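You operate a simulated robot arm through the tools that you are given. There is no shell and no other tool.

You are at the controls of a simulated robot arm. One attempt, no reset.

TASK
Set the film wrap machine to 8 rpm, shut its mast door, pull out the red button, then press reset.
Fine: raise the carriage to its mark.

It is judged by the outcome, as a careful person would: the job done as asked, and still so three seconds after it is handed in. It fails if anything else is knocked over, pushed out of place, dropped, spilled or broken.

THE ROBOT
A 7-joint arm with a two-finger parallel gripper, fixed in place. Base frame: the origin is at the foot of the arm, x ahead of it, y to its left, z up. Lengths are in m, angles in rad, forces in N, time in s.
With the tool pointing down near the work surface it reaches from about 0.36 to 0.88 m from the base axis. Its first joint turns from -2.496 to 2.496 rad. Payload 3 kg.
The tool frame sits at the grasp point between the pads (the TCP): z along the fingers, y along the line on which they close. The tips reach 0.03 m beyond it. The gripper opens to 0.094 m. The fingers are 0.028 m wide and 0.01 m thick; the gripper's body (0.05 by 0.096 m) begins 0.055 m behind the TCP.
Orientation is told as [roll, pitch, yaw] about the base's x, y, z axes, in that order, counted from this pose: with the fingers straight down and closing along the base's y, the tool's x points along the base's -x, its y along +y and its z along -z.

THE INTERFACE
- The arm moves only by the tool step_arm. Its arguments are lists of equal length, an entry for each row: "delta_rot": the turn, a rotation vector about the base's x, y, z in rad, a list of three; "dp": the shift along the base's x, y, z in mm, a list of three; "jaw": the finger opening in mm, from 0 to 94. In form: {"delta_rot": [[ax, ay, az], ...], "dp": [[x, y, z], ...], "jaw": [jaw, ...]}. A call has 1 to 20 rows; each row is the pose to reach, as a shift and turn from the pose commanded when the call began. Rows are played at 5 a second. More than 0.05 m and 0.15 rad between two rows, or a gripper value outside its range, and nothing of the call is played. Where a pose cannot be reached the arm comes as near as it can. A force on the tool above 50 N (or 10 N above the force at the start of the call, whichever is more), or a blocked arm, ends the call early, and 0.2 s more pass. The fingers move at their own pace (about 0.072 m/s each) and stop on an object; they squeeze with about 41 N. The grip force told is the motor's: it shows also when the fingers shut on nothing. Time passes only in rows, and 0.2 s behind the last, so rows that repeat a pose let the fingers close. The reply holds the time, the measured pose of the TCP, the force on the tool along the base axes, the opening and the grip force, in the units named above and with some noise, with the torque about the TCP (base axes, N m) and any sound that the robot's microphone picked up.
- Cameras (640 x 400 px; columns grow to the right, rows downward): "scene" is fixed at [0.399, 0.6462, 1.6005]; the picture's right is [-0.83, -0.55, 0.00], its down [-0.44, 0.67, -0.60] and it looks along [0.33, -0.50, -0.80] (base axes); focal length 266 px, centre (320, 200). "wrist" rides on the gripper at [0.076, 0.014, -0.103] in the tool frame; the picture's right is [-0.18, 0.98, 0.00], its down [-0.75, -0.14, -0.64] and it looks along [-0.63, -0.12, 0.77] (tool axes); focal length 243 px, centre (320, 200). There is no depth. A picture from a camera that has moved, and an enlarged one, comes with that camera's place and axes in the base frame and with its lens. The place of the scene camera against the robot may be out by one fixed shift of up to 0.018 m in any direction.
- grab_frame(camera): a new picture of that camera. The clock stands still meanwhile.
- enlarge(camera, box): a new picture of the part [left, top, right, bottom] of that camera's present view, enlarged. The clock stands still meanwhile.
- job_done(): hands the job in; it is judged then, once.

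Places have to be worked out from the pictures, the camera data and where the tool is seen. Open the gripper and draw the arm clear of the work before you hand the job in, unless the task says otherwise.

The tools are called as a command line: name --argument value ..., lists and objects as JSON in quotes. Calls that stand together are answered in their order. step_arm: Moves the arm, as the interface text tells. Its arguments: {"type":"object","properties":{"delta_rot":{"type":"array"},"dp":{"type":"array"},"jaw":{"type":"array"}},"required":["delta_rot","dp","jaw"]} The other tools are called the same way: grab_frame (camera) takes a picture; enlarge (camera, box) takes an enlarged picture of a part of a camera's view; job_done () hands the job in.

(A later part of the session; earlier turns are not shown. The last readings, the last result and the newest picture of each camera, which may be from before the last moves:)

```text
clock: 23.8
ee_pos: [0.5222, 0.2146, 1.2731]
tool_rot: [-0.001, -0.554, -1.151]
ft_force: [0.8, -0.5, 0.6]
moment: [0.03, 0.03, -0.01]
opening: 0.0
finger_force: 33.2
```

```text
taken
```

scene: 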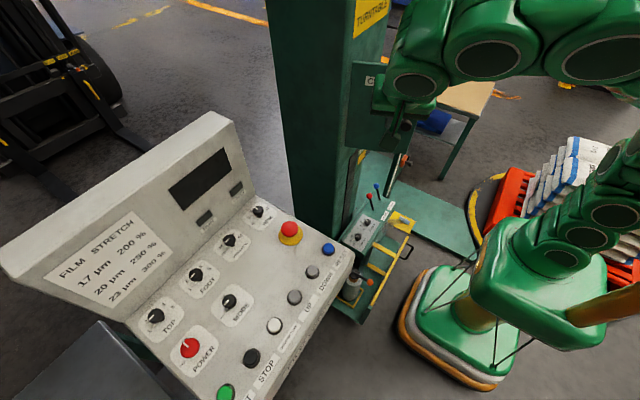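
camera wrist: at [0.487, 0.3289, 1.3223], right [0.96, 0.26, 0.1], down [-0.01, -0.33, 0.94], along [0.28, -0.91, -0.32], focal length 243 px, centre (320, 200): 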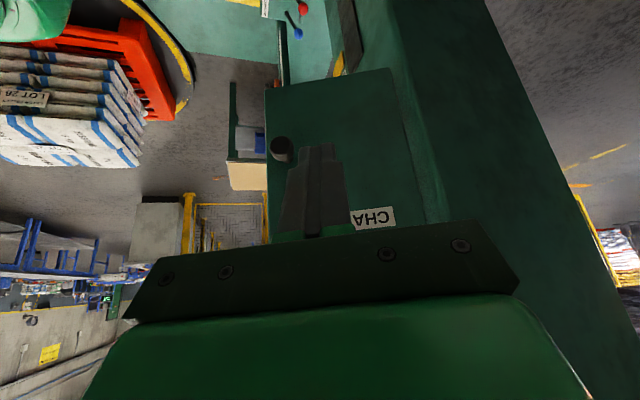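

The door is square in view: its hinge is at about (0.667, 0.12), the free edge at about (0.506, 0.06), and the knob is below my contact height. I'll approach along its normal and push through the first part of the arc, then check.

step_arm --delta_rot '[[0, 0, 0], [0, 0, 0], [0, 0, 0], [0, 0, 0], [0, 0, 0.1], [0, 0, 0.2], [0, 0, 0.3], [0, 0, 0.4]]' --dp '[[8, -45, 0], [16, -89, 0], [22, -102, 0], [28.5, -116.3, 0], [31.2, -127.7, 0], [35.1, -138.9, 0], [40, -149.6, 0], [46, -159.8, 0]]' --jaw '[0, 0, 0, 0, 0, 0, 0, 0]'

grab_frame --camera "wrist"

enlarge --camera "scene" --box '[320, 20, 460, 160]'

```text
clock: 25.6
ee_pos: [0.5681, 0.0531, 1.2732]
tool_rot: [-0.003, -0.555, -0.747]
ft_force: [0.4, -0.1, -0.3]
moment: [0.01, 0.01, 0.0]
opening: 0.0002
finger_force: 32.6
```

```text
taken
camera wrist: at [0.4902, 0.1472, 1.3227], right [0.78, 0.61, 0.1], down [0.13, -0.31, 0.94], along [0.61, -0.73, -0.32], focal length 243 px, centre (320, 200)
```

wrist: 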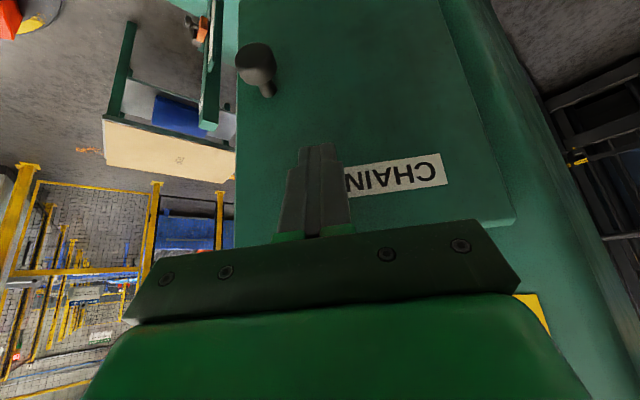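

```text
2.86 times, centred on (390, 90) of scene
camera zoom: at [0.399, 0.6462, 1.6005], right [-0.83, -0.55, 0.0], down [-0.44, 0.67, -0.6], along [0.33, -0.5, -0.8], focal length 760 px, centre (120, 514)
```

zoom: 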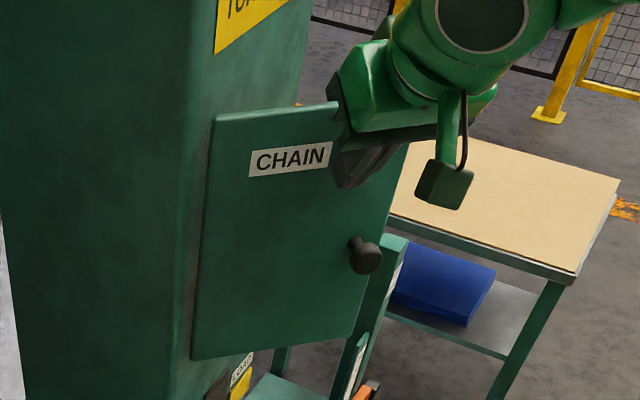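

The door is swinging with the gripper and there is almost no resistance. I'll continue along the arc to about 81°, then check.

step_arm --delta_rot '[[0, 0, 0.1], [0, 0, 0.2], [0, 0, 0.3], [0, 0, 0.4], [0, 0, 0.5], [0, 0, 0.6]]' --dp '[[7.1, -9.5, 0], [15, -18.3, 0], [23.8, -26.2, 0], [33.3, -33.3, 0], [43.5, -39.3, 0], [54.1, -44.3, 0]]' --jaw '[0, 0, 0, 0, 0, 0]'

grab_frame --camera "wrist"

enlarge --camera "scene" --box '[320, 20, 460, 160]'

```text
clock: 27.0
ee_pos: [0.6222, 0.0106, 1.2749]
tool_rot: [0.0, -0.554, -0.149]
ft_force: [0.3, 0.3, -0.8]
moment: [-0.03, 0.0, 0.0]
opening: 0.0002
finger_force: 32.9
```

```text
taken
camera wrist: at [0.5068, 0.0436, 1.3227], right [0.3, 0.95, 0.1], down [0.28, -0.18, 0.94], along [0.91, -0.26, -0.32], focal length 243 px, centre (320, 200)
```

wrist: 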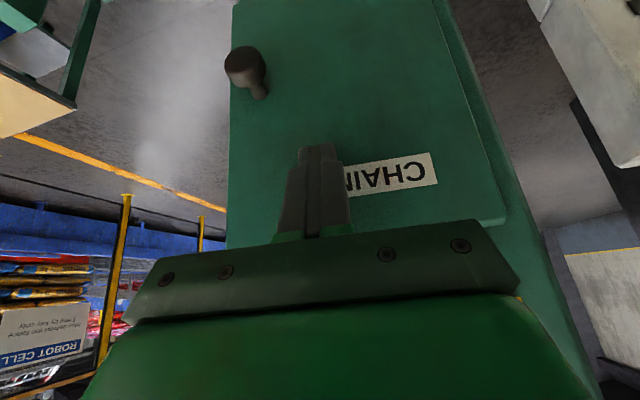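

```text
2.86 times, centred on (390, 90) of scene
camera zoom: at [0.399, 0.6462, 1.6005], right [-0.83, -0.55, 0.0], down [-0.44, 0.67, -0.6], along [0.33, -0.5, -0.8], focal length 760 px, centre (120, 514)
```

zoom: 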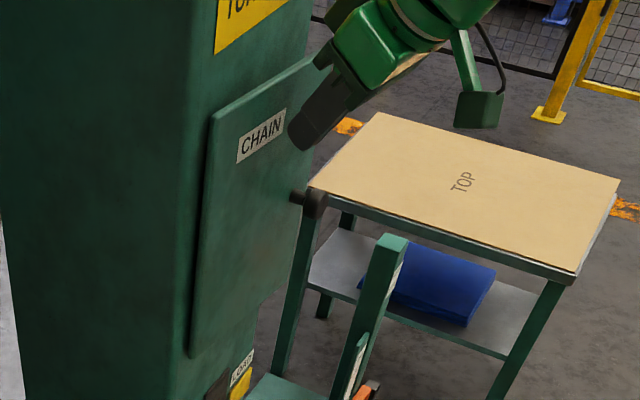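

The door is almost closed. I'll follow the last few degrees and press it gently home in 3 mm steps.

step_arm --delta_rot '[[0, 0, 0.07], [0, 0, 0.149], [0, 0, 0.149], [0, 0, 0.149], [0, 0, 0.149]]' --dp '[[8, -3, 0], [15, -5, 0], [18, -5.5, 0], [20, -5.5, 0], [22, -5.5, 0]]' --jaw '[0, 0, 0, 0, 0]'

grab_frame --camera "wrist"

enlarge --camera "scene" --box '[320, 20, 420, 160]'

```text
clock: 28.2
ee_pos: [0.6399, 0.0046, 1.2738]
tool_rot: [0.0, -0.548, -0.001]
ft_force: [-26.4, -1.9, 6.7]
moment: [0.11, 0.28, -0.03]
opening: 0.0
finger_force: 33.4
stopped in row 5: the force on the tool passed its limit at 58 N (the readings are from after the stop); the commanded pose is now the measured one
```

```text
taken
camera wrist: at [0.5224, 0.0203, 1.3232], right [0.16, 0.98, 0.1], down [0.31, -0.14, 0.94], along [0.94, -0.12, -0.32], focal length 243 px, centre (320, 200)
```

wrist: 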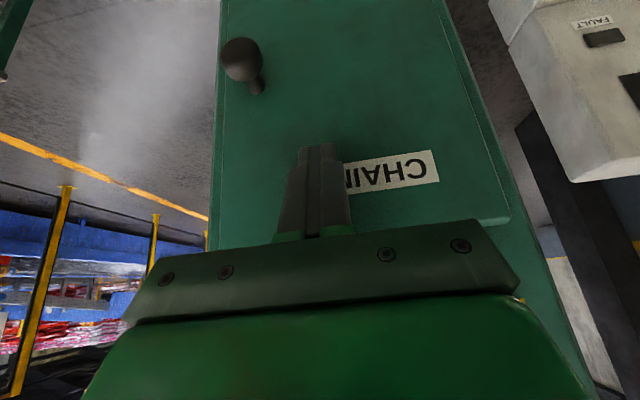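

```text
2.86 times, centred on (370, 90) of scene
camera zoom: at [0.399, 0.6462, 1.6005], right [-0.83, -0.55, 0.0], down [-0.44, 0.67, -0.6], along [0.33, -0.5, -0.8], focal length 760 px, centre (177, 514)
```

zoom: 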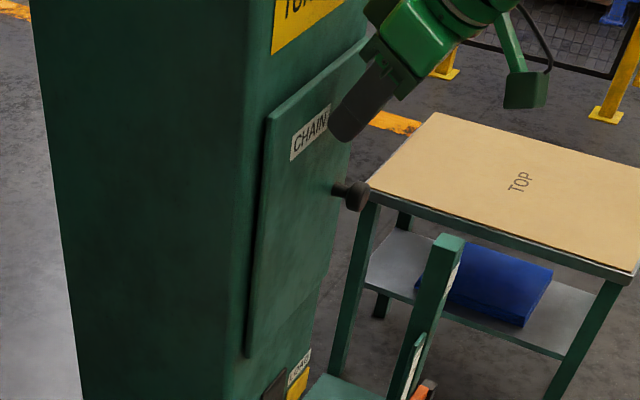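

The door met a firm stop flush on the mast (58 N). I'll back off straight in -x and check that it stays shut.

step_arm --delta_rot '[[0, 0, 0], [0, 0, 0], [0, 0.1, 0], [0, 0.2, 0], [0, 0.3, 0], [0, 0.42, 0], [0, 0.55, 0]]' --dp '[[-10, 0, 0], [-40, 0, 0], [-65, 0, 5], [-80, 0, 10], [-90, 0, 15], [-100, 0, 20], [-110, 0, 25]]' --jaw '[0, 0, 0, 0, 0, 0, 0]'

grab_frame --camera "wrist"

grab_frame --camera "scene"

```text
clock: 29.8
ee_pos: [0.532, 0.0054, 1.2986]
tool_rot: [0.0, -0.001, -0.002]
ft_force: [-0.4, 0.0, 0.0]
moment: [0.01, -0.05, 0.01]
opening: 0.0001
finger_force: 33.0
```

```text
taken
camera wrist: at [0.4567, 0.0201, 1.4027], right [0.18, 0.98, 0.0], down [0.75, -0.14, 0.64], along [0.63, -0.12, -0.77], focal length 243 px, centre (320, 200)
```

wrist: 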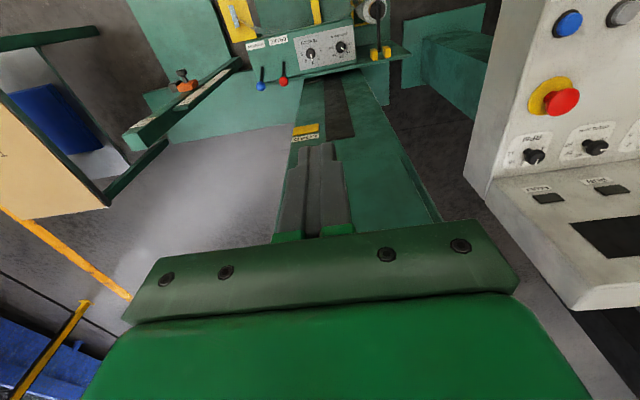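

```text
taken
```

scene: 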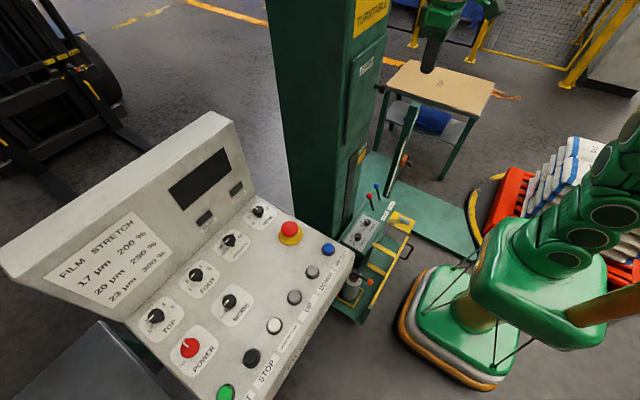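

The door stays shut. From here the mast front is visible, so I'll enlarge the carriage and its LOAD mark to plan the lift.

enlarge --camera "wrist" --box '[220, 20, 420, 160]'

enlarge --camera "scene" --box '[320, 40, 420, 120]'

enlarge --camera "scene" --box '[320, 140, 420, 240]'

```text
2.86 times, centred on (320, 90) of wrist
camera zoom: at [0.4567, 0.0201, 1.4027], right [0.18, 0.98, 0.0], down [0.75, -0.14, 0.64], along [0.63, -0.12, -0.77], focal length 693 px, centre (320, 514)
```

zoom: 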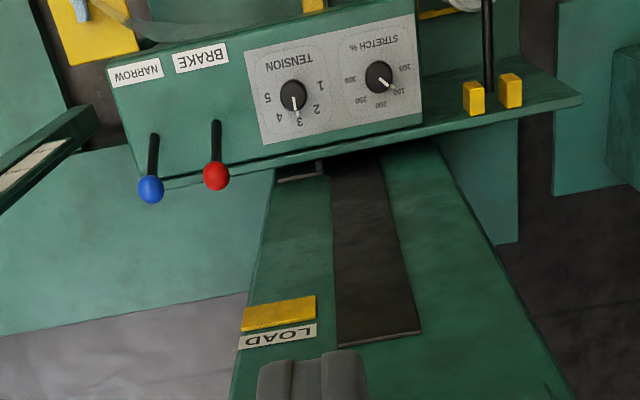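

```text
5.00 times, centred on (370, 80) of scene
camera zoom: at [0.399, 0.6462, 1.6005], right [-0.83, -0.55, 0.0], down [-0.44, 0.67, -0.6], along [0.33, -0.5, -0.8], focal length 1330 px, centre (70, 800)
```

zoom: 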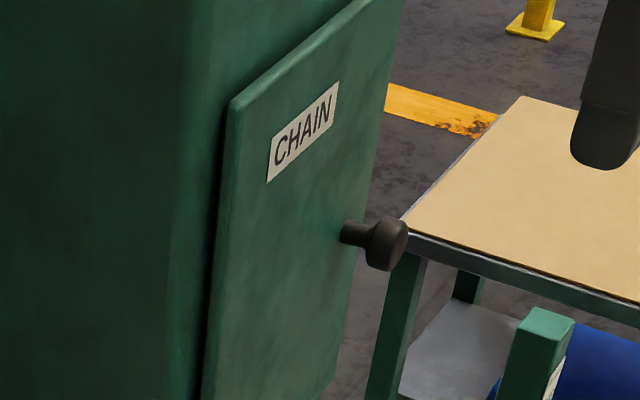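

```text
4.00 times, centred on (370, 190) of scene
camera zoom: at [0.399, 0.6462, 1.6005], right [-0.83, -0.55, 0.0], down [-0.44, 0.67, -0.6], along [0.33, -0.5, -0.8], focal length 1064 px, centre (120, 240)
```

zoom: 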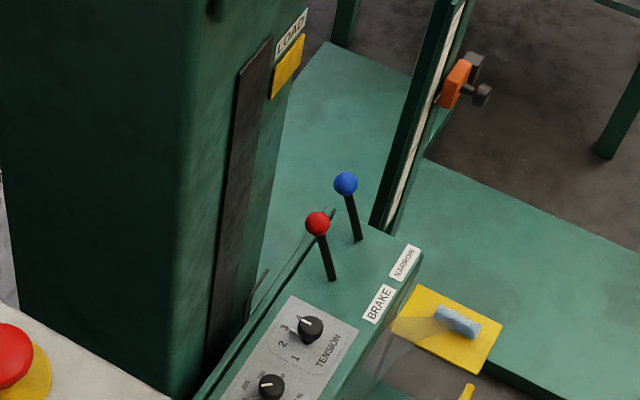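

The yellow LOAD band is on the mast face to the right of the slot, and the carriage has a small pointer tab on the same side that must rise to it. Next I move above the e-stop and take a close look before gripping it.

step_arm --delta_rot '[[0, 0, 0], [0, 0, 0], [0, 0, 0], [0, 0, 0], [0, 0, 0], [0, 0, 0], [0, 0, 0], [0, 0, 0], [0, 0, 0], [0, 0, 0], [0, 0, 0], [0, 0, 0]]' --dp '[[-8, 45, 0], [-16, 90, -10], [-22, 135, -20], [-15, 180, -35], [0, 220, -50], [15, 260, -65], [40, 295, -85], [65, 325, -115], [90, 350, -145], [110, 375, -175], [120, 387.5, -195], [120, 387.5, -195]]' --jaw '[0, 0, 0, 0, 40, 80, 80, 80, 80, 80, 80, 80]'

grab_frame --camera "wrist"

enlarge --camera "scene" --box '[260, 200, 350, 270]'

```text
clock: 32.4
ee_pos: [0.6521, 0.393, 1.1041]
tool_rot: [0.0, -0.002, 0.0]
ft_force: [-0.6, -0.6, -0.2]
moment: [-0.04, -0.01, 0.0]
opening: 0.0804
finger_force: 0.1
```

```text
taken
camera wrist: at [0.5769, 0.4077, 1.2072], right [0.18, 0.98, 0.0], down [0.75, -0.14, 0.64], along [0.63, -0.12, -0.77], focal length 243 px, centre (320, 200)
```

wrist: 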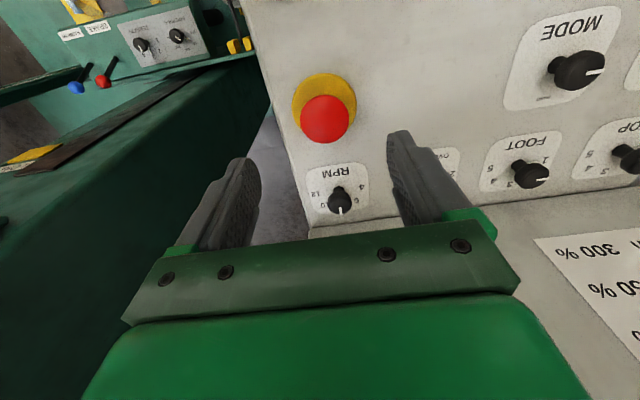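

```text
5.71 times, centred on (305, 235) of scene
camera zoom: at [0.399, 0.6462, 1.6005], right [-0.83, -0.55, 0.0], down [-0.44, 0.67, -0.6], along [0.33, -0.5, -0.8], focal length 1520 px, centre (406, 0)
```

zoom: 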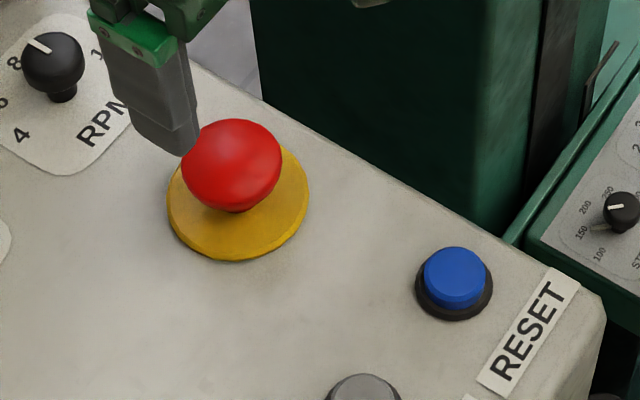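

The e-stop head (44 mm wide) is centred at about (0.662, 0.395), with its rim around z 0.98 above a 65 mm collar. I'll straddle it with the fingers at 80 mm and descend until the tips are just above the collar.

step_arm --delta_rot '[[0, 0, 0], [0, 0, 0], [0, 0, 0], [0, 0, 0], [0, 0, 0]]' --dp '[[10, 1.5, -25], [10, 1.5, -55], [10, 1.5, -80], [10, 1.5, -95], [10, 1.5, -105]]' --jaw '[82, 82, 82, 82, 82]'

grab_frame --camera "wrist"

enlarge --camera "scene" --box '[250, 190, 340, 260]'

```text
clock: 33.6
ee_pos: [0.662, 0.3944, 0.9989]
tool_rot: [-0.002, -0.004, 0.0]
ft_force: [-0.4, -0.9, 0.7]
moment: [0.04, -0.02, 0.04]
opening: 0.0823
finger_force: 0.0
```

```text
taken
camera wrist: at [0.5862, 0.4083, 1.1024], right [0.18, 0.98, 0.0], down [0.75, -0.14, 0.64], along [0.63, -0.12, -0.77], focal length 243 px, centre (320, 200)
```

wrist: 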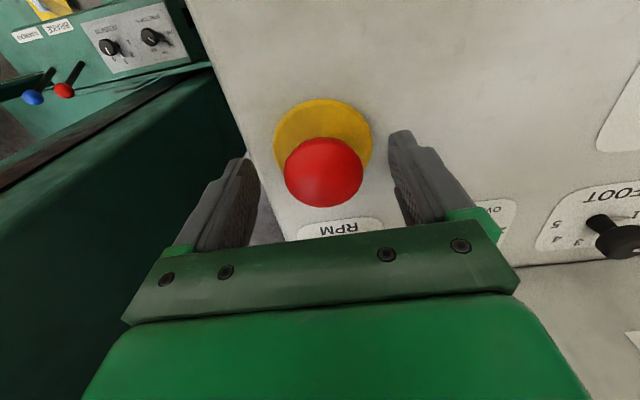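

```text
5.71 times, centred on (295, 225) of scene
camera zoom: at [0.399, 0.6462, 1.6005], right [-0.83, -0.55, 0.0], down [-0.44, 0.67, -0.6], along [0.33, -0.5, -0.8], focal length 1520 px, centre (463, 57)
```

zoom: 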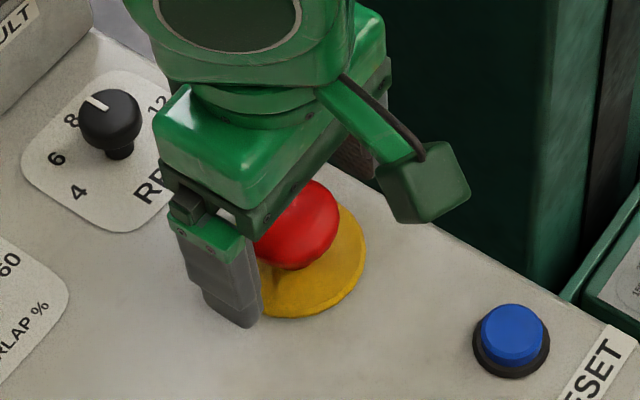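

Tips hover beside the collar with no contact; the head appears about 1.5 mm toward +y, so I'll shift that way and close on it.

step_arm --delta_rot '[[0, 0, 0], [0, 0, 0], [0, 0, 0], [0, 0, 0]]' --dp '[[0, 1.6, 0], [0, 1.6, 0], [0, 1.6, 0], [0, 1.6, 0]]' --jaw '[60, 30, 25, 25]'

grab_frame --camera "wrist"

```text
clock: 34.6
ee_pos: [0.6615, 0.395, 0.9991]
tool_rot: [-0.001, 0.002, -0.001]
ft_force: [-4.2, -10.2, -0.3]
moment: [-0.25, 0.29, -0.03]
opening: 0.0451
finger_force: 45.1
```

```text
taken
camera wrist: at [0.5862, 0.41, 1.1024], right [0.18, 0.98, 0.0], down [0.75, -0.14, 0.64], along [0.63, -0.12, -0.77], focal length 243 px, centre (320, 200)
```

wrist: 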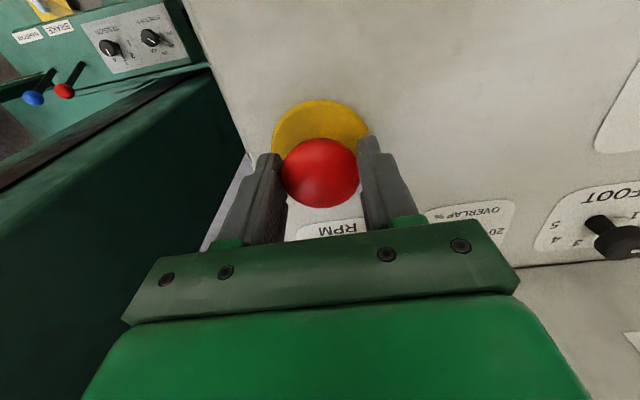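

Gripped the head at 45 mm with low side load. Now I pull straight up in small steps, watching force and sound.

step_arm --delta_rot '[[0, 0, 0], [0, 0, 0], [0, 0, 0], [0, 0, 0]]' --dp '[[0, 0, 2], [0, 0, 4], [0, 0, 6], [0, 0, 8]]' --jaw '[25, 25, 25, 25]'

enlarge --camera "scene" --box '[250, 190, 340, 260]'

```text
clock: 35.6
ee_pos: [0.662, 0.3955, 1.007]
tool_rot: [-0.002, 0.001, 0.002]
ft_force: [5.9, -11.9, -4.2]
moment: [-0.21, -0.37, 0.09]
opening: 0.0452
finger_force: 45.7
```

```text
5.71 times, centred on (295, 225) of scene
camera zoom: at [0.399, 0.6462, 1.6005], right [-0.83, -0.55, 0.0], down [-0.44, 0.67, -0.6], along [0.33, -0.5, -0.8], focal length 1520 px, centre (463, 57)
```

zoom: 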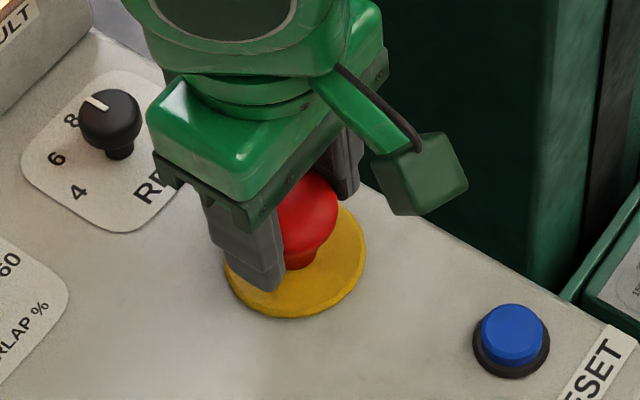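

The head rose about 8 mm with the gripper at low force, and the FAULT lamp area seems lit now. I'll pull a little further to find the end of travel.

step_arm --delta_rot '[[0, 0, 0], [0, 0, 0], [0, 0, 0], [0, 0, 0]]' --dp '[[0, 0, 1], [0, 0, 2], [0, 0, 3], [0, 0, 4]]' --jaw '[25, 25, 25, 25]'

enlarge --camera "scene" --box '[180, 130, 340, 260]'

```text
clock: 36.6
ee_pos: [0.6617, 0.3946, 1.0098]
tool_rot: [-0.004, 0.005, 0.0]
ft_force: [-0.7, -23.3, -33.2]
moment: [-0.17, 0.14, -0.1]
opening: 0.0451
finger_force: 45.0
```

```text
3.08 times, centred on (260, 195) of scene
camera zoom: at [0.399, 0.6462, 1.6005], right [-0.83, -0.55, 0.0], down [-0.44, 0.67, -0.6], along [0.33, -0.5, -0.8], focal length 819 px, centre (505, 215)
```

zoom: 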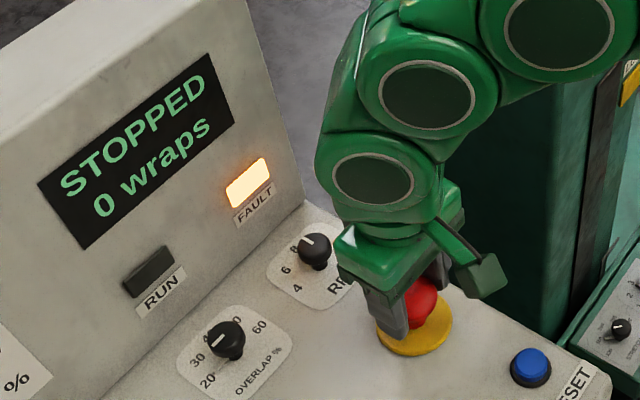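

The e-stop is out: the display came on ("STOPPED, 0 wraps") and FAULT is lit awaiting reset. I'll release, rise clear, and position over the RESET button with closed fingers.

step_arm --delta_rot '[[0, 0, 0], [0, 0, 0], [0, 0, 0], [0, 0, 0], [0, 0, 0], [0, 0, 0]]' --dp '[[0, 0, -1.5], [0, 0, -1.5], [0, 0, -1.5], [0, 0, 25], [0, 0, 55], [0, 0, 80]]' --jaw '[60, 80, 82, 82, 82, 82]'

step_arm --delta_rot '[[0, 0, 0], [0, 0, 0], [0, 0, 0], [0, 0, 0]]' --dp '[[-35, -7, 0], [-75, -15, 0], [-108, -23, 0], [-108, -23, 0]]' --jaw '[60, 20, 0, 0]'

grab_frame --camera "wrist"

grab_frame --camera "scene"

```text
clock: 38.0
ee_pos: [0.6618, 0.3956, 1.091]
tool_rot: [0.001, -0.003, 0.0]
ft_force: [0.5, 0.1, 0.6]
moment: [-0.02, -0.01, 0.01]
opening: 0.082
finger_force: 0.2
```

```text
clock: 39.0
ee_pos: [0.5506, 0.3727, 1.0907]
tool_rot: [-0.002, 0.0, 0.0]
ft_force: [0.1, 0.8, 0.2]
moment: [0.01, 0.01, 0.02]
opening: 0.0
finger_force: 32.6
```

```text
taken
camera wrist: at [0.4749, 0.3862, 1.194], right [0.18, 0.98, 0.0], down [0.75, -0.14, 0.64], along [0.63, -0.12, -0.77], focal length 243 px, centre (320, 200)
```

wrist: 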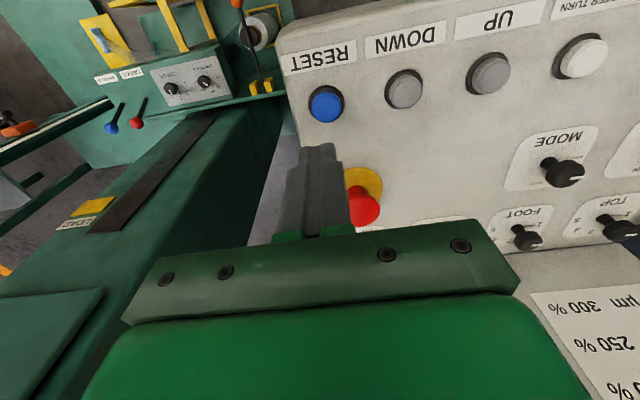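

```text
taken
```

scene: 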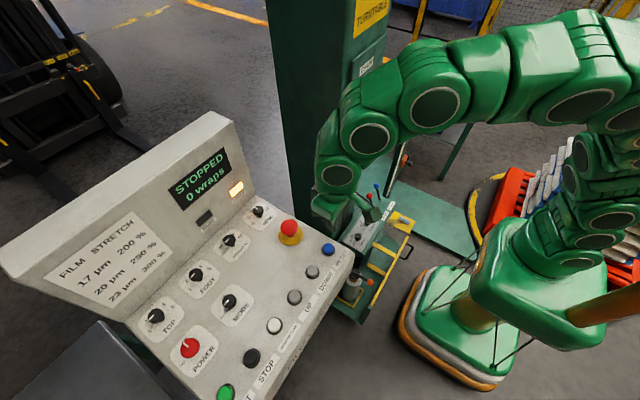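

RESET sits at about (0.549, 0.377). I'll centre over it and come down to just above the cap, then press in small steps.

step_arm --delta_rot '[[0, 0, 0], [0, 0, 0], [0, 0, 0], [0, 0, 0]]' --dp '[[-2, 4.5, -20], [-2, 4.5, -50], [-2, 4.5, -75], [-2, 4.5, -85]]' --jaw '[0, 0, 0, 0]'

grab_frame --camera "wrist"

enlarge --camera "scene" --box '[280, 210, 370, 280]'

```text
clock: 40.0
ee_pos: [0.5504, 0.378, 1.0062]
tool_rot: [0.0, 0.0, 0.0]
ft_force: [0.7, -1.0, -0.4]
moment: [0.02, -0.01, 0.0]
opening: 0.0
finger_force: 33.3
```

```text
taken
camera wrist: at [0.4745, 0.3929, 1.1091], right [0.18, 0.98, 0.0], down [0.75, -0.14, 0.64], along [0.63, -0.12, -0.77], focal length 243 px, centre (320, 200)
```

wrist: 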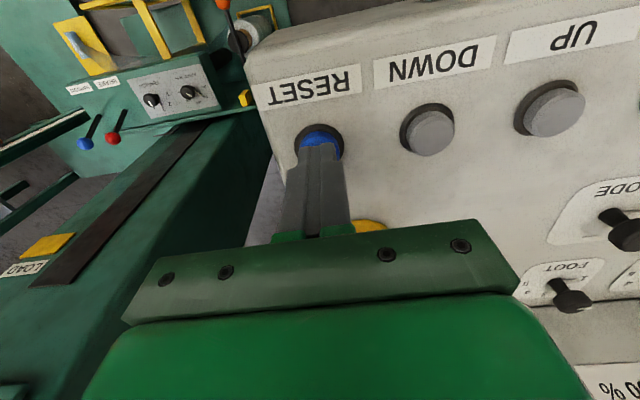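

```text
5.71 times, centred on (325, 245) of scene
camera zoom: at [0.399, 0.6462, 1.6005], right [-0.83, -0.55, 0.0], down [-0.44, 0.67, -0.6], along [0.33, -0.5, -0.8], focal length 1520 px, centre (291, -57)
```

zoom: 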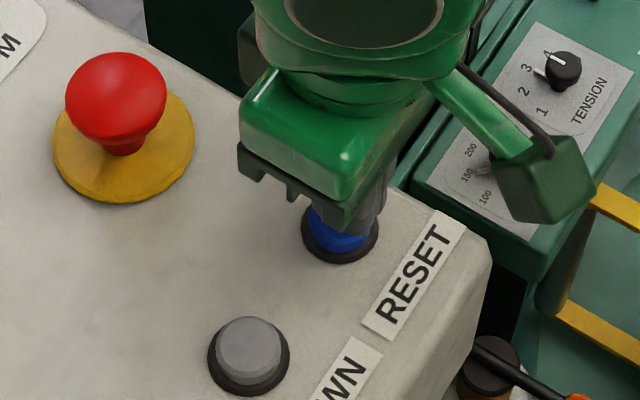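

Fingertips are right over the blue cap with the e-stop clearly out. I'll press down in 2–3 mm steps.

step_arm --delta_rot '[[0, 0, 0], [0, 0, 0], [0, 0, 0], [0, 0, 0]]' --dp '[[0, 0, -3], [0, 0, -6], [0, 0, -8], [0, 0, -10]]' --jaw '[0, 0, 0, 0]'

enlarge --camera "scene" --box '[160, 130, 360, 280]'

```text
clock: 41.0
ee_pos: [0.5511, 0.3773, 0.9965]
tool_rot: [0.0, 0.001, 0.001]
ft_force: [0.0, 0.0, -0.6]
moment: [-0.04, -0.03, -0.01]
opening: 0.0002
finger_force: 33.3
```

```text
2.67 times, centred on (260, 205) of scene
camera zoom: at [0.399, 0.6462, 1.6005], right [-0.83, -0.55, 0.0], down [-0.44, 0.67, -0.6], along [0.33, -0.5, -0.8], focal length 710 px, centre (480, 187)
```

zoom: 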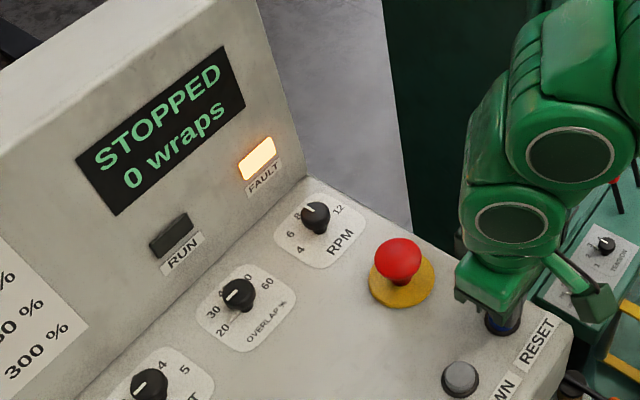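

No contact yet at tip z 0.967. Continuing down in small steps until the button gives.

step_arm --delta_rot '[[0, 0, 0], [0, 0, 0], [0, 0, 0], [0, 0, 0]]' --dp '[[0, 0, -2], [0, 0, -4], [0, 0, -6], [0, 0, -8]]' --jaw '[0, 0, 0, 0]'

enlarge --camera "scene" --box '[160, 130, 360, 280]'

```text
clock: 42.0
ee_pos: [0.5518, 0.3783, 0.9898]
tool_rot: [0.001, -0.002, 0.0]
ft_force: [-3.0, 3.5, 9.9]
moment: [0.1, 0.09, -0.02]
opening: 0.0001
finger_force: 33.4
heard: click
```

```text
2.67 times, centred on (260, 205) of scene
camera zoom: at [0.399, 0.6462, 1.6005], right [-0.83, -0.55, 0.0], down [-0.44, 0.67, -0.6], along [0.33, -0.5, -0.8], focal length 710 px, centre (480, 187)
```

zoom: 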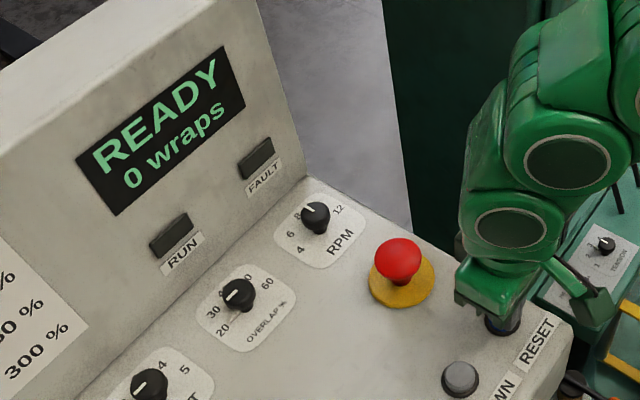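

A click, the display reads READY, and the FAULT lamp went out, so reset took. I'll lift off and move over the UP button.

step_arm --delta_rot '[[0, 0, 0], [0, 0, 0], [0, 0, 0], [0, 0, 0], [0, 0, 0], [0, 0, 0], [0, 0, 0]]' --dp '[[0, 0, 10], [0, 0, 40], [0, 30, 60], [0, 70, 60], [0, 110, 60], [0, 145, 60], [0, 145, 60]]' --jaw '[0, 0, 0, 0, 0, 0, 0]'

grab_frame --camera "wrist"

grab_frame --camera "scene"

```text
clock: 43.6
ee_pos: [0.5487, 0.5209, 1.0466]
tool_rot: [-0.001, 0.001, 0.0]
ft_force: [0.6, 0.3, -0.2]
moment: [0.0, 0.01, 0.05]
opening: 0.0
finger_force: 32.8
```

```text
taken
camera wrist: at [0.4741, 0.5356, 1.151], right [0.18, 0.98, 0.0], down [0.75, -0.14, 0.64], along [0.63, -0.12, -0.77], focal length 243 px, centre (320, 200)
```

wrist: 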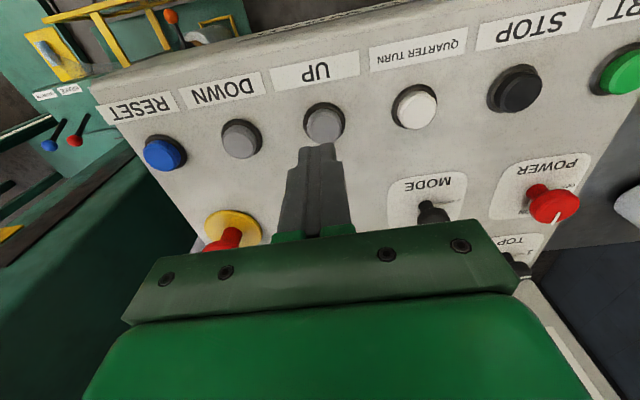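

```text
taken
```

scene: 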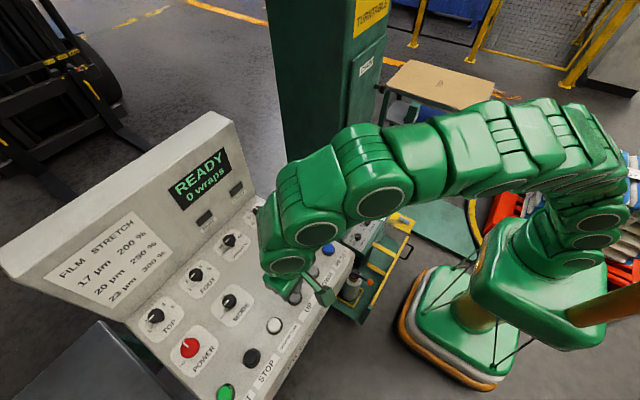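

UP is directly below the fingers, but the arm blocks the scene view of the mast. The LOAD mark is just at the left edge of the wrist view, so I'll enlarge there to see if I can use it for tracking.

enlarge --camera "wrist" --box '[0, 60, 160, 300]'

enlarge --camera "scene" --box '[300, 130, 440, 240]'

```text
1.67 times, centred on (80, 180) of wrist
camera zoom: at [0.4741, 0.5356, 1.151], right [0.18, 0.98, 0.0], down [0.75, -0.14, 0.64], along [0.63, -0.12, -0.77], focal length 404 px, centre (720, 233)
```

zoom: 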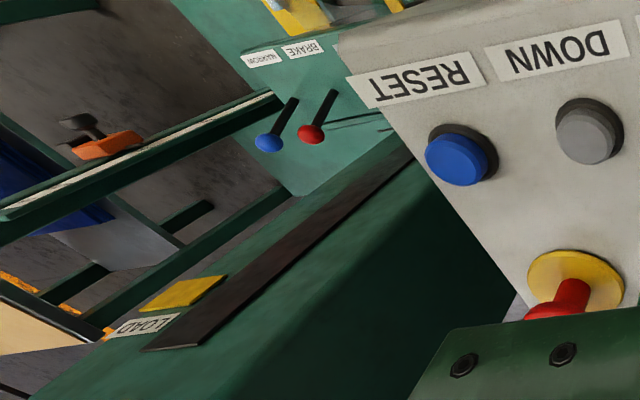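

```text
3.64 times, centred on (370, 185) of scene
camera zoom: at [0.399, 0.6462, 1.6005], right [-0.83, -0.55, 0.0], down [-0.44, 0.67, -0.6], along [0.33, -0.5, -0.8], focal length 968 px, centre (138, 254)
```

zoom: 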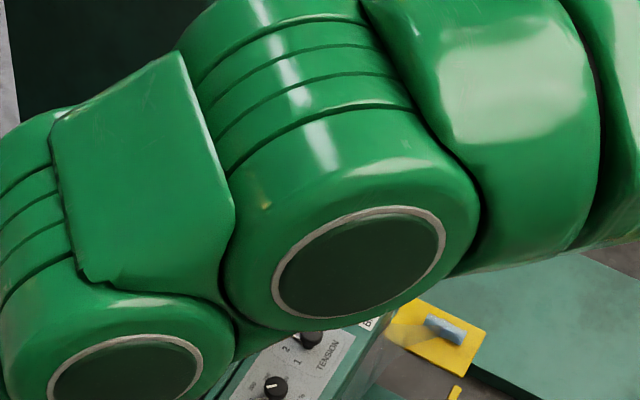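

Enlarging beyond the frame edge gives a clear view of the mark and carriage, so I can track the lift while holding UP. I'll centre on UP and come down just above it.

step_arm --delta_rot '[[0, 0, 0], [0, 0, 0], [0, 0, 0], [0, 0, 0]]' --dp '[[-1, 2.5, -15], [-1, 2.5, -32], [-1, 2.5, -46], [-1, 2.5, -48]]' --jaw '[0, 0, 0, 0]'

enlarge --camera "wrist" --box '[0, 40, 160, 280]'

grab_frame --camera "wrist"

```text
clock: 44.6
ee_pos: [0.5498, 0.5241, 0.9996]
tool_rot: [-0.002, 0.001, 0.001]
ft_force: [0.2, -0.9, 0.4]
moment: [-0.01, -0.02, 0.03]
opening: 0.0
finger_force: 32.6
```

```text
1.67 times, centred on (80, 160) of wrist
camera zoom: at [0.4745, 0.539, 1.1034], right [0.18, 0.98, 0.0], down [0.75, -0.14, 0.64], along [0.63, -0.12, -0.77], focal length 404 px, centre (720, 267)
```

zoom: 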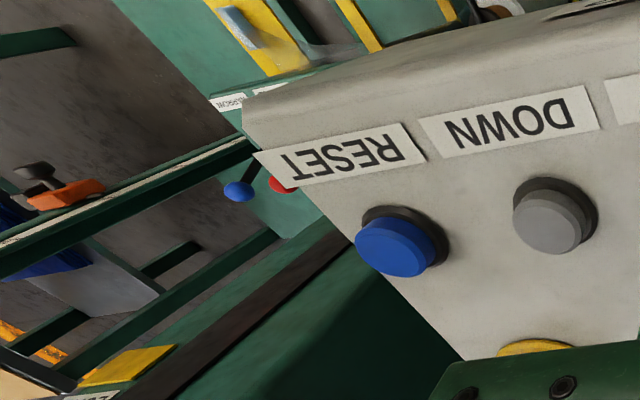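

```text
taken
camera wrist: at [0.4745, 0.539, 1.1034], right [0.18, 0.98, 0.0], down [0.75, -0.14, 0.64], along [0.63, -0.12, -0.77], focal length 243 px, centre (320, 200)
```

wrist: 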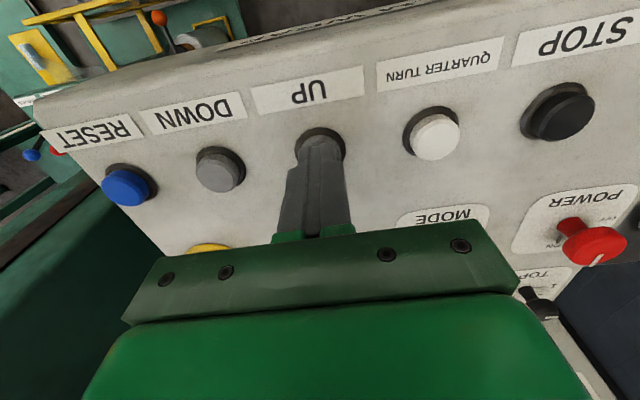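

Aligned over UP with the tip just above the cap and the mark visible. I'll press it down gently and see whether the carriage moves.

step_arm --delta_rot '[[0, 0, 0], [0, 0, 0], [0, 0, 0], [0, 0, 0]]' --dp '[[0, 0, -4], [0, 0, -7], [0, 0, -9], [0, 0, -11]]' --jaw '[0, 0, 0, 0]'

enlarge --camera "wrist" --box '[0, 40, 160, 280]'

enlarge --camera "scene" --box '[160, 130, 440, 320]'

```text
clock: 45.6
ee_pos: [0.5518, 0.526, 0.989]
tool_rot: [0.0, -0.001, 0.0]
ft_force: [2.9, 0.0, 5.3]
moment: [0.0, -0.08, 0.02]
opening: 0.0
finger_force: 33.0
heard: click
```

```text
1.67 times, centred on (80, 160) of wrist
camera zoom: at [0.4756, 0.5404, 1.092], right [0.18, 0.98, 0.0], down [0.75, -0.14, 0.64], along [0.63, -0.12, -0.77], focal length 404 px, centre (720, 267)
```

zoom: 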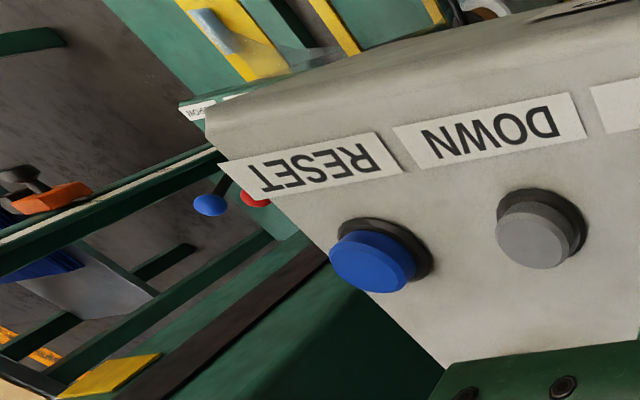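

```text
2.11 times, centred on (300, 225) of scene
camera zoom: at [0.399, 0.6462, 1.6005], right [-0.83, -0.55, 0.0], down [-0.44, 0.67, -0.6], along [0.33, -0.5, -0.8], focal length 560 px, centre (362, 147)
```

zoom: 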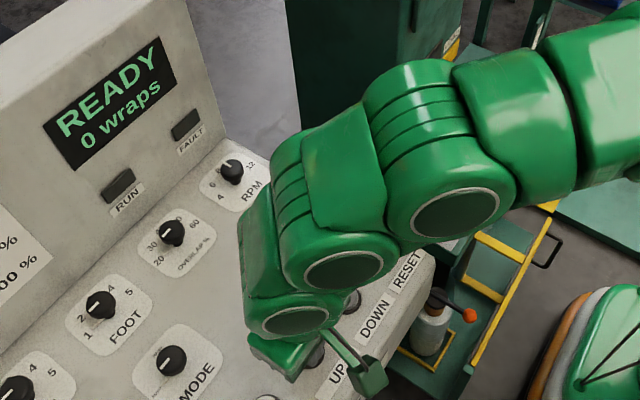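

A click was heard on UP. I'll hold it for another second and compare whether the carriage has risen.

step_arm --delta_rot '[[0, 0, 0], [0, 0, 0], [0, 0, 0], [0, 0, 0]]' --dp '[[0, 0, -0.5], [0, 0, -0.5], [0, 0, -0.5], [0, 0, -0.5]]' --jaw '[0, 0, 0, 0]'

enlarge --camera "wrist" --box '[0, 40, 160, 280]'

enlarge --camera "scene" --box '[300, 130, 440, 320]'

```text
clock: 46.6
ee_pos: [0.5516, 0.5251, 0.9873]
tool_rot: [-0.001, -0.001, 0.0]
ft_force: [3.5, 3.7, 10.7]
moment: [0.1, -0.12, -0.03]
opening: 0.0
finger_force: 33.0
```

```text
1.67 times, centred on (80, 160) of wrist
camera zoom: at [0.4755, 0.5402, 1.0912], right [0.18, 0.98, 0.0], down [0.75, -0.14, 0.64], along [0.63, -0.12, -0.77], focal length 404 px, centre (720, 267)
```

zoom: 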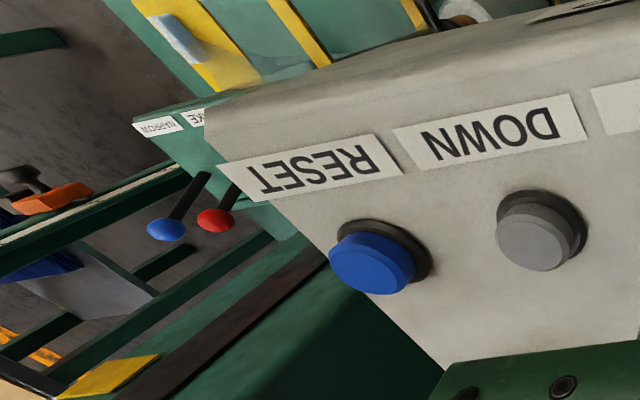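

```text
2.11 times, centred on (370, 225) of scene
camera zoom: at [0.399, 0.6462, 1.6005], right [-0.83, -0.55, 0.0], down [-0.44, 0.67, -0.6], along [0.33, -0.5, -0.8], focal length 560 px, centre (215, 147)
```

zoom: 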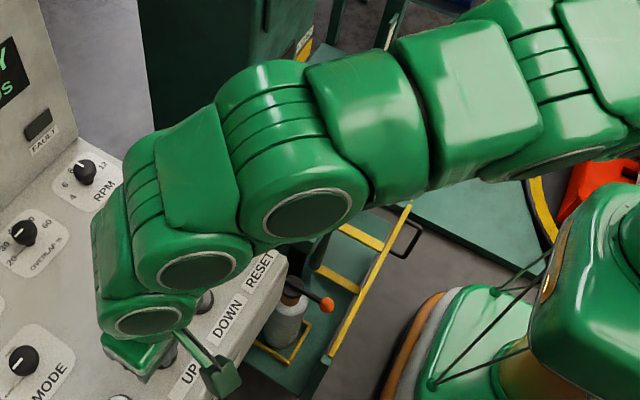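

The carriage is rising at about 0.058 m/s while UP is held. I put the mark at z about 0.893 and the pointer now at about 0.61–0.63. I'll hold about 2 more seconds and re-measure.

step_arm --delta_rot '[[0, 0, 0], [0, 0, 0], [0, 0, 0], [0, 0, 0], [0, 0, 0], [0, 0, 0], [0, 0, 0], [0, 0, 0], [0, 0, 0]]' --dp '[[0, 0, 0], [0, 0, 0], [0, 0, 0], [0, 0, 0], [0, 0, 0], [0, 0, 0], [0, 0, 0], [0, 0, 0], [0, 0, 0]]' --jaw '[0, 0, 0, 0, 0, 0, 0, 0, 0]'

enlarge --camera "wrist" --box '[-40, 40, 120, 280]'

enlarge --camera "scene" --box '[300, 130, 440, 320]'

```text
clock: 48.6
ee_pos: [0.5513, 0.5255, 0.9875]
tool_rot: [-0.001, 0.0, 0.0]
ft_force: [-1.0, 2.2, 11.7]
moment: [0.05, 0.03, -0.01]
opening: 0.0
finger_force: 33.2
```

```text
refused: -40 is not a number from 0 to 640
```

```text
2.11 times, centred on (370, 225) of scene
camera zoom: at [0.399, 0.6462, 1.6005], right [-0.83, -0.55, 0.0], down [-0.44, 0.67, -0.6], along [0.33, -0.5, -0.8], focal length 560 px, centre (215, 147)
```

zoom: 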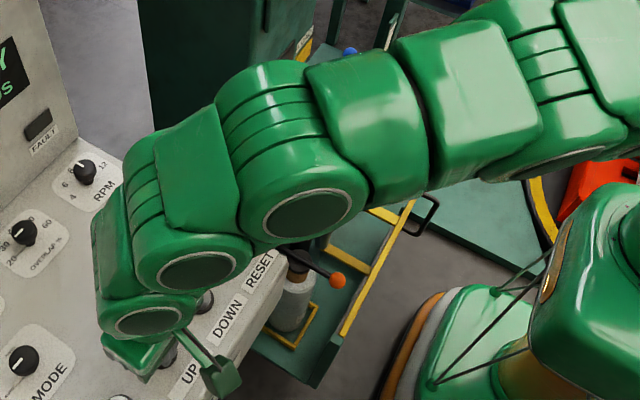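

enlarge --camera "wrist" --box '[0, 60, 100, 320]'

enlarge --camera "scene" --box '[345, 130, 415, 175]'

```text
1.54 times, centred on (50, 190) of wrist
camera zoom: at [0.4754, 0.5401, 1.091], right [0.18, 0.98, 0.0], down [0.75, -0.14, 0.64], along [0.63, -0.12, -0.77], focal length 373 px, centre (735, 215)
```

zoom: 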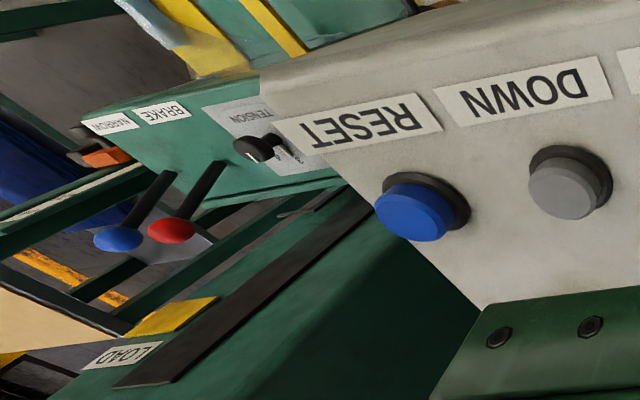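

```text
8.89 times, centred on (380, 152) of scene
camera zoom: at [0.399, 0.6462, 1.6005], right [-0.83, -0.55, 0.0], down [-0.44, 0.67, -0.6], along [0.33, -0.5, -0.8], focal length 2365 px, centre (-213, 622)
```

zoom: 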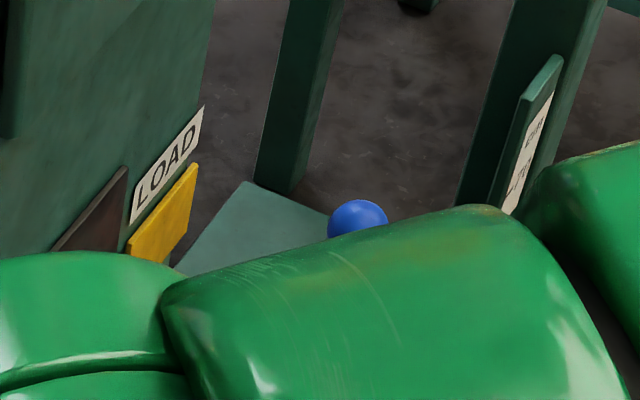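

The carriage is at ball height z about 0.786 (rate 0.056 m/s), still clearly below the mark. I'll zoom on the pointer and mark from the wrist camera for a relative measure.

enlarge --camera "wrist" --box '[0, 180, 10, 300]'

```text
3.33 times, centred on (5, 240) of wrist
camera zoom: at [0.4754, 0.5401, 1.091], right [0.18, 0.98, 0.0], down [0.75, -0.14, 0.64], along [0.63, -0.12, -0.77], focal length 809 px, centre (1370, 67)
```

zoom: 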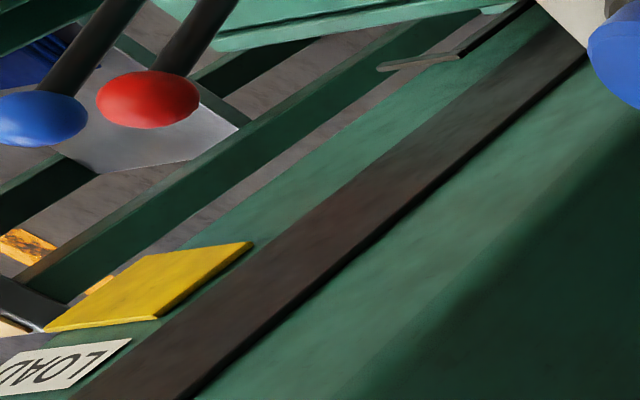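

The pointer bar is visible at z about 0.739 and the yellow band's centre at about 0.879, so roughly 0.14 m remain (about 2.5 s). I'll hold 1.6 s more and re-measure before the final bit.

step_arm --delta_rot '[[0, 0, 0], [0, 0, 0], [0, 0, 0], [0, 0, 0], [0, 0, 0], [0, 0, 0], [0, 0, 0]]' --dp '[[0, 0, 0], [0, 0, 0], [0, 0, 0], [0, 0, 0], [0, 0, 0], [0, 0, 0], [0, 0, 0]]' --jaw '[0, 0, 0, 0, 0, 0, 0]'

enlarge --camera "wrist" --box '[0, 180, 10, 300]'

enlarge --camera "scene" --box '[330, 120, 430, 190]'

grab_frame --camera "wrist"

```text
clock: 50.2
ee_pos: [0.5519, 0.5249, 0.9872]
tool_rot: [0.002, -0.001, 0.0]
ft_force: [-1.8, 0.6, 11.4]
moment: [-0.01, 0.02, -0.01]
opening: 0.0001
finger_force: 33.2
```

```text
3.33 times, centred on (5, 240) of wrist
camera zoom: at [0.4755, 0.5401, 1.0911], right [0.18, 0.98, 0.0], down [0.75, -0.14, 0.64], along [0.63, -0.12, -0.77], focal length 809 px, centre (1370, 67)
```

zoom: 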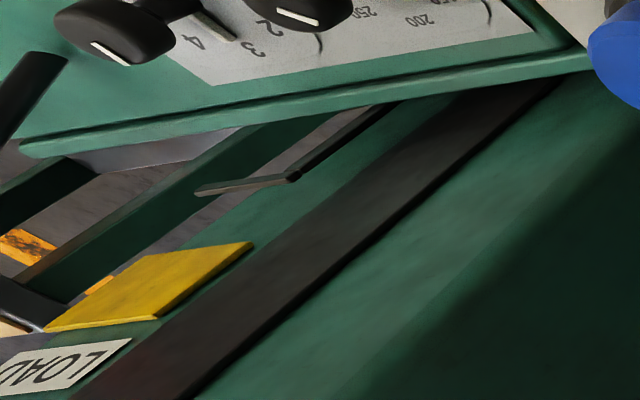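

```text
5.71 times, centred on (380, 155) of scene
camera zoom: at [0.399, 0.6462, 1.6005], right [-0.83, -0.55, 0.0], down [-0.44, 0.67, -0.6], along [0.33, -0.5, -0.8], focal length 1520 px, centre (-23, 457)
```

zoom: 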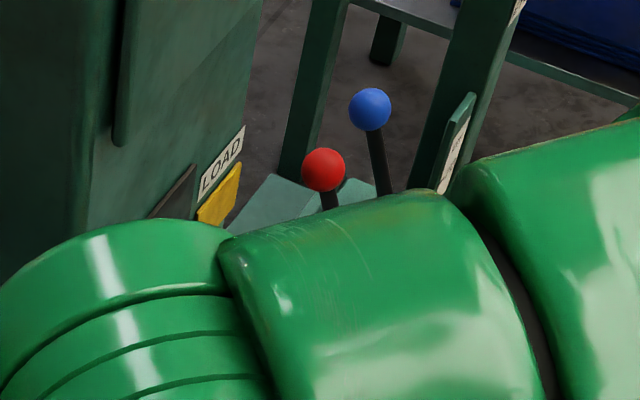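

```text
taken
camera wrist: at [0.4755, 0.5401, 1.0911], right [0.18, 0.98, 0.0], down [0.75, -0.14, 0.64], along [0.63, -0.12, -0.77], focal length 243 px, centre (320, 200)
```

wrist: 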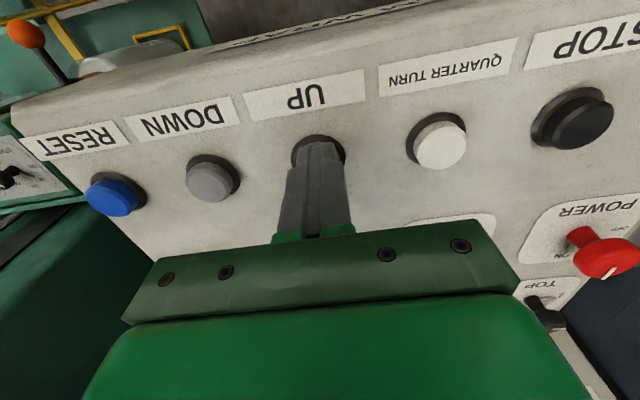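

The pointer is now at z about 0.830, so about 0.049 m remain. I'll hold 0.8 s more, then release.

step_arm --delta_rot '[[0, 0, 0], [0, 0, 0], [0, 0, 0]]' --dp '[[0, 0, 0], [0, 0, 0], [0, 0, 0]]' --jaw '[0, 0, 0]'

enlarge --camera "wrist" --box '[0, 180, 10, 300]'

```text
clock: 51.0
ee_pos: [0.5518, 0.5245, 0.9866]
tool_rot: [-0.001, 0.0, -0.001]
ft_force: [-0.4, 0.7, 10.9]
moment: [0.01, -0.02, 0.0]
opening: 0.0003
finger_force: 33.4
```

```text
3.33 times, centred on (5, 240) of wrist
camera zoom: at [0.4755, 0.5401, 1.0911], right [0.18, 0.98, 0.0], down [0.75, -0.14, 0.64], along [0.63, -0.12, -0.77], focal length 809 px, centre (1370, 67)
```

zoom: 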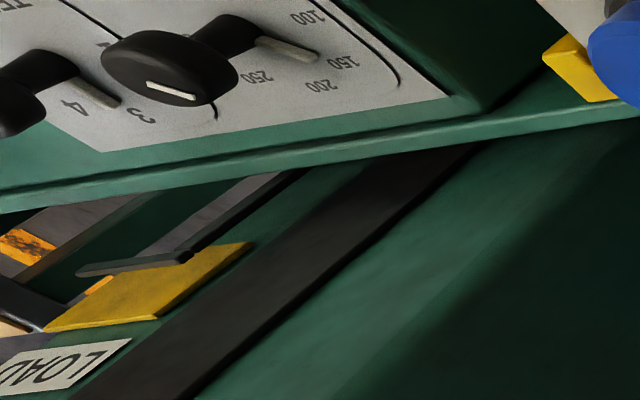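

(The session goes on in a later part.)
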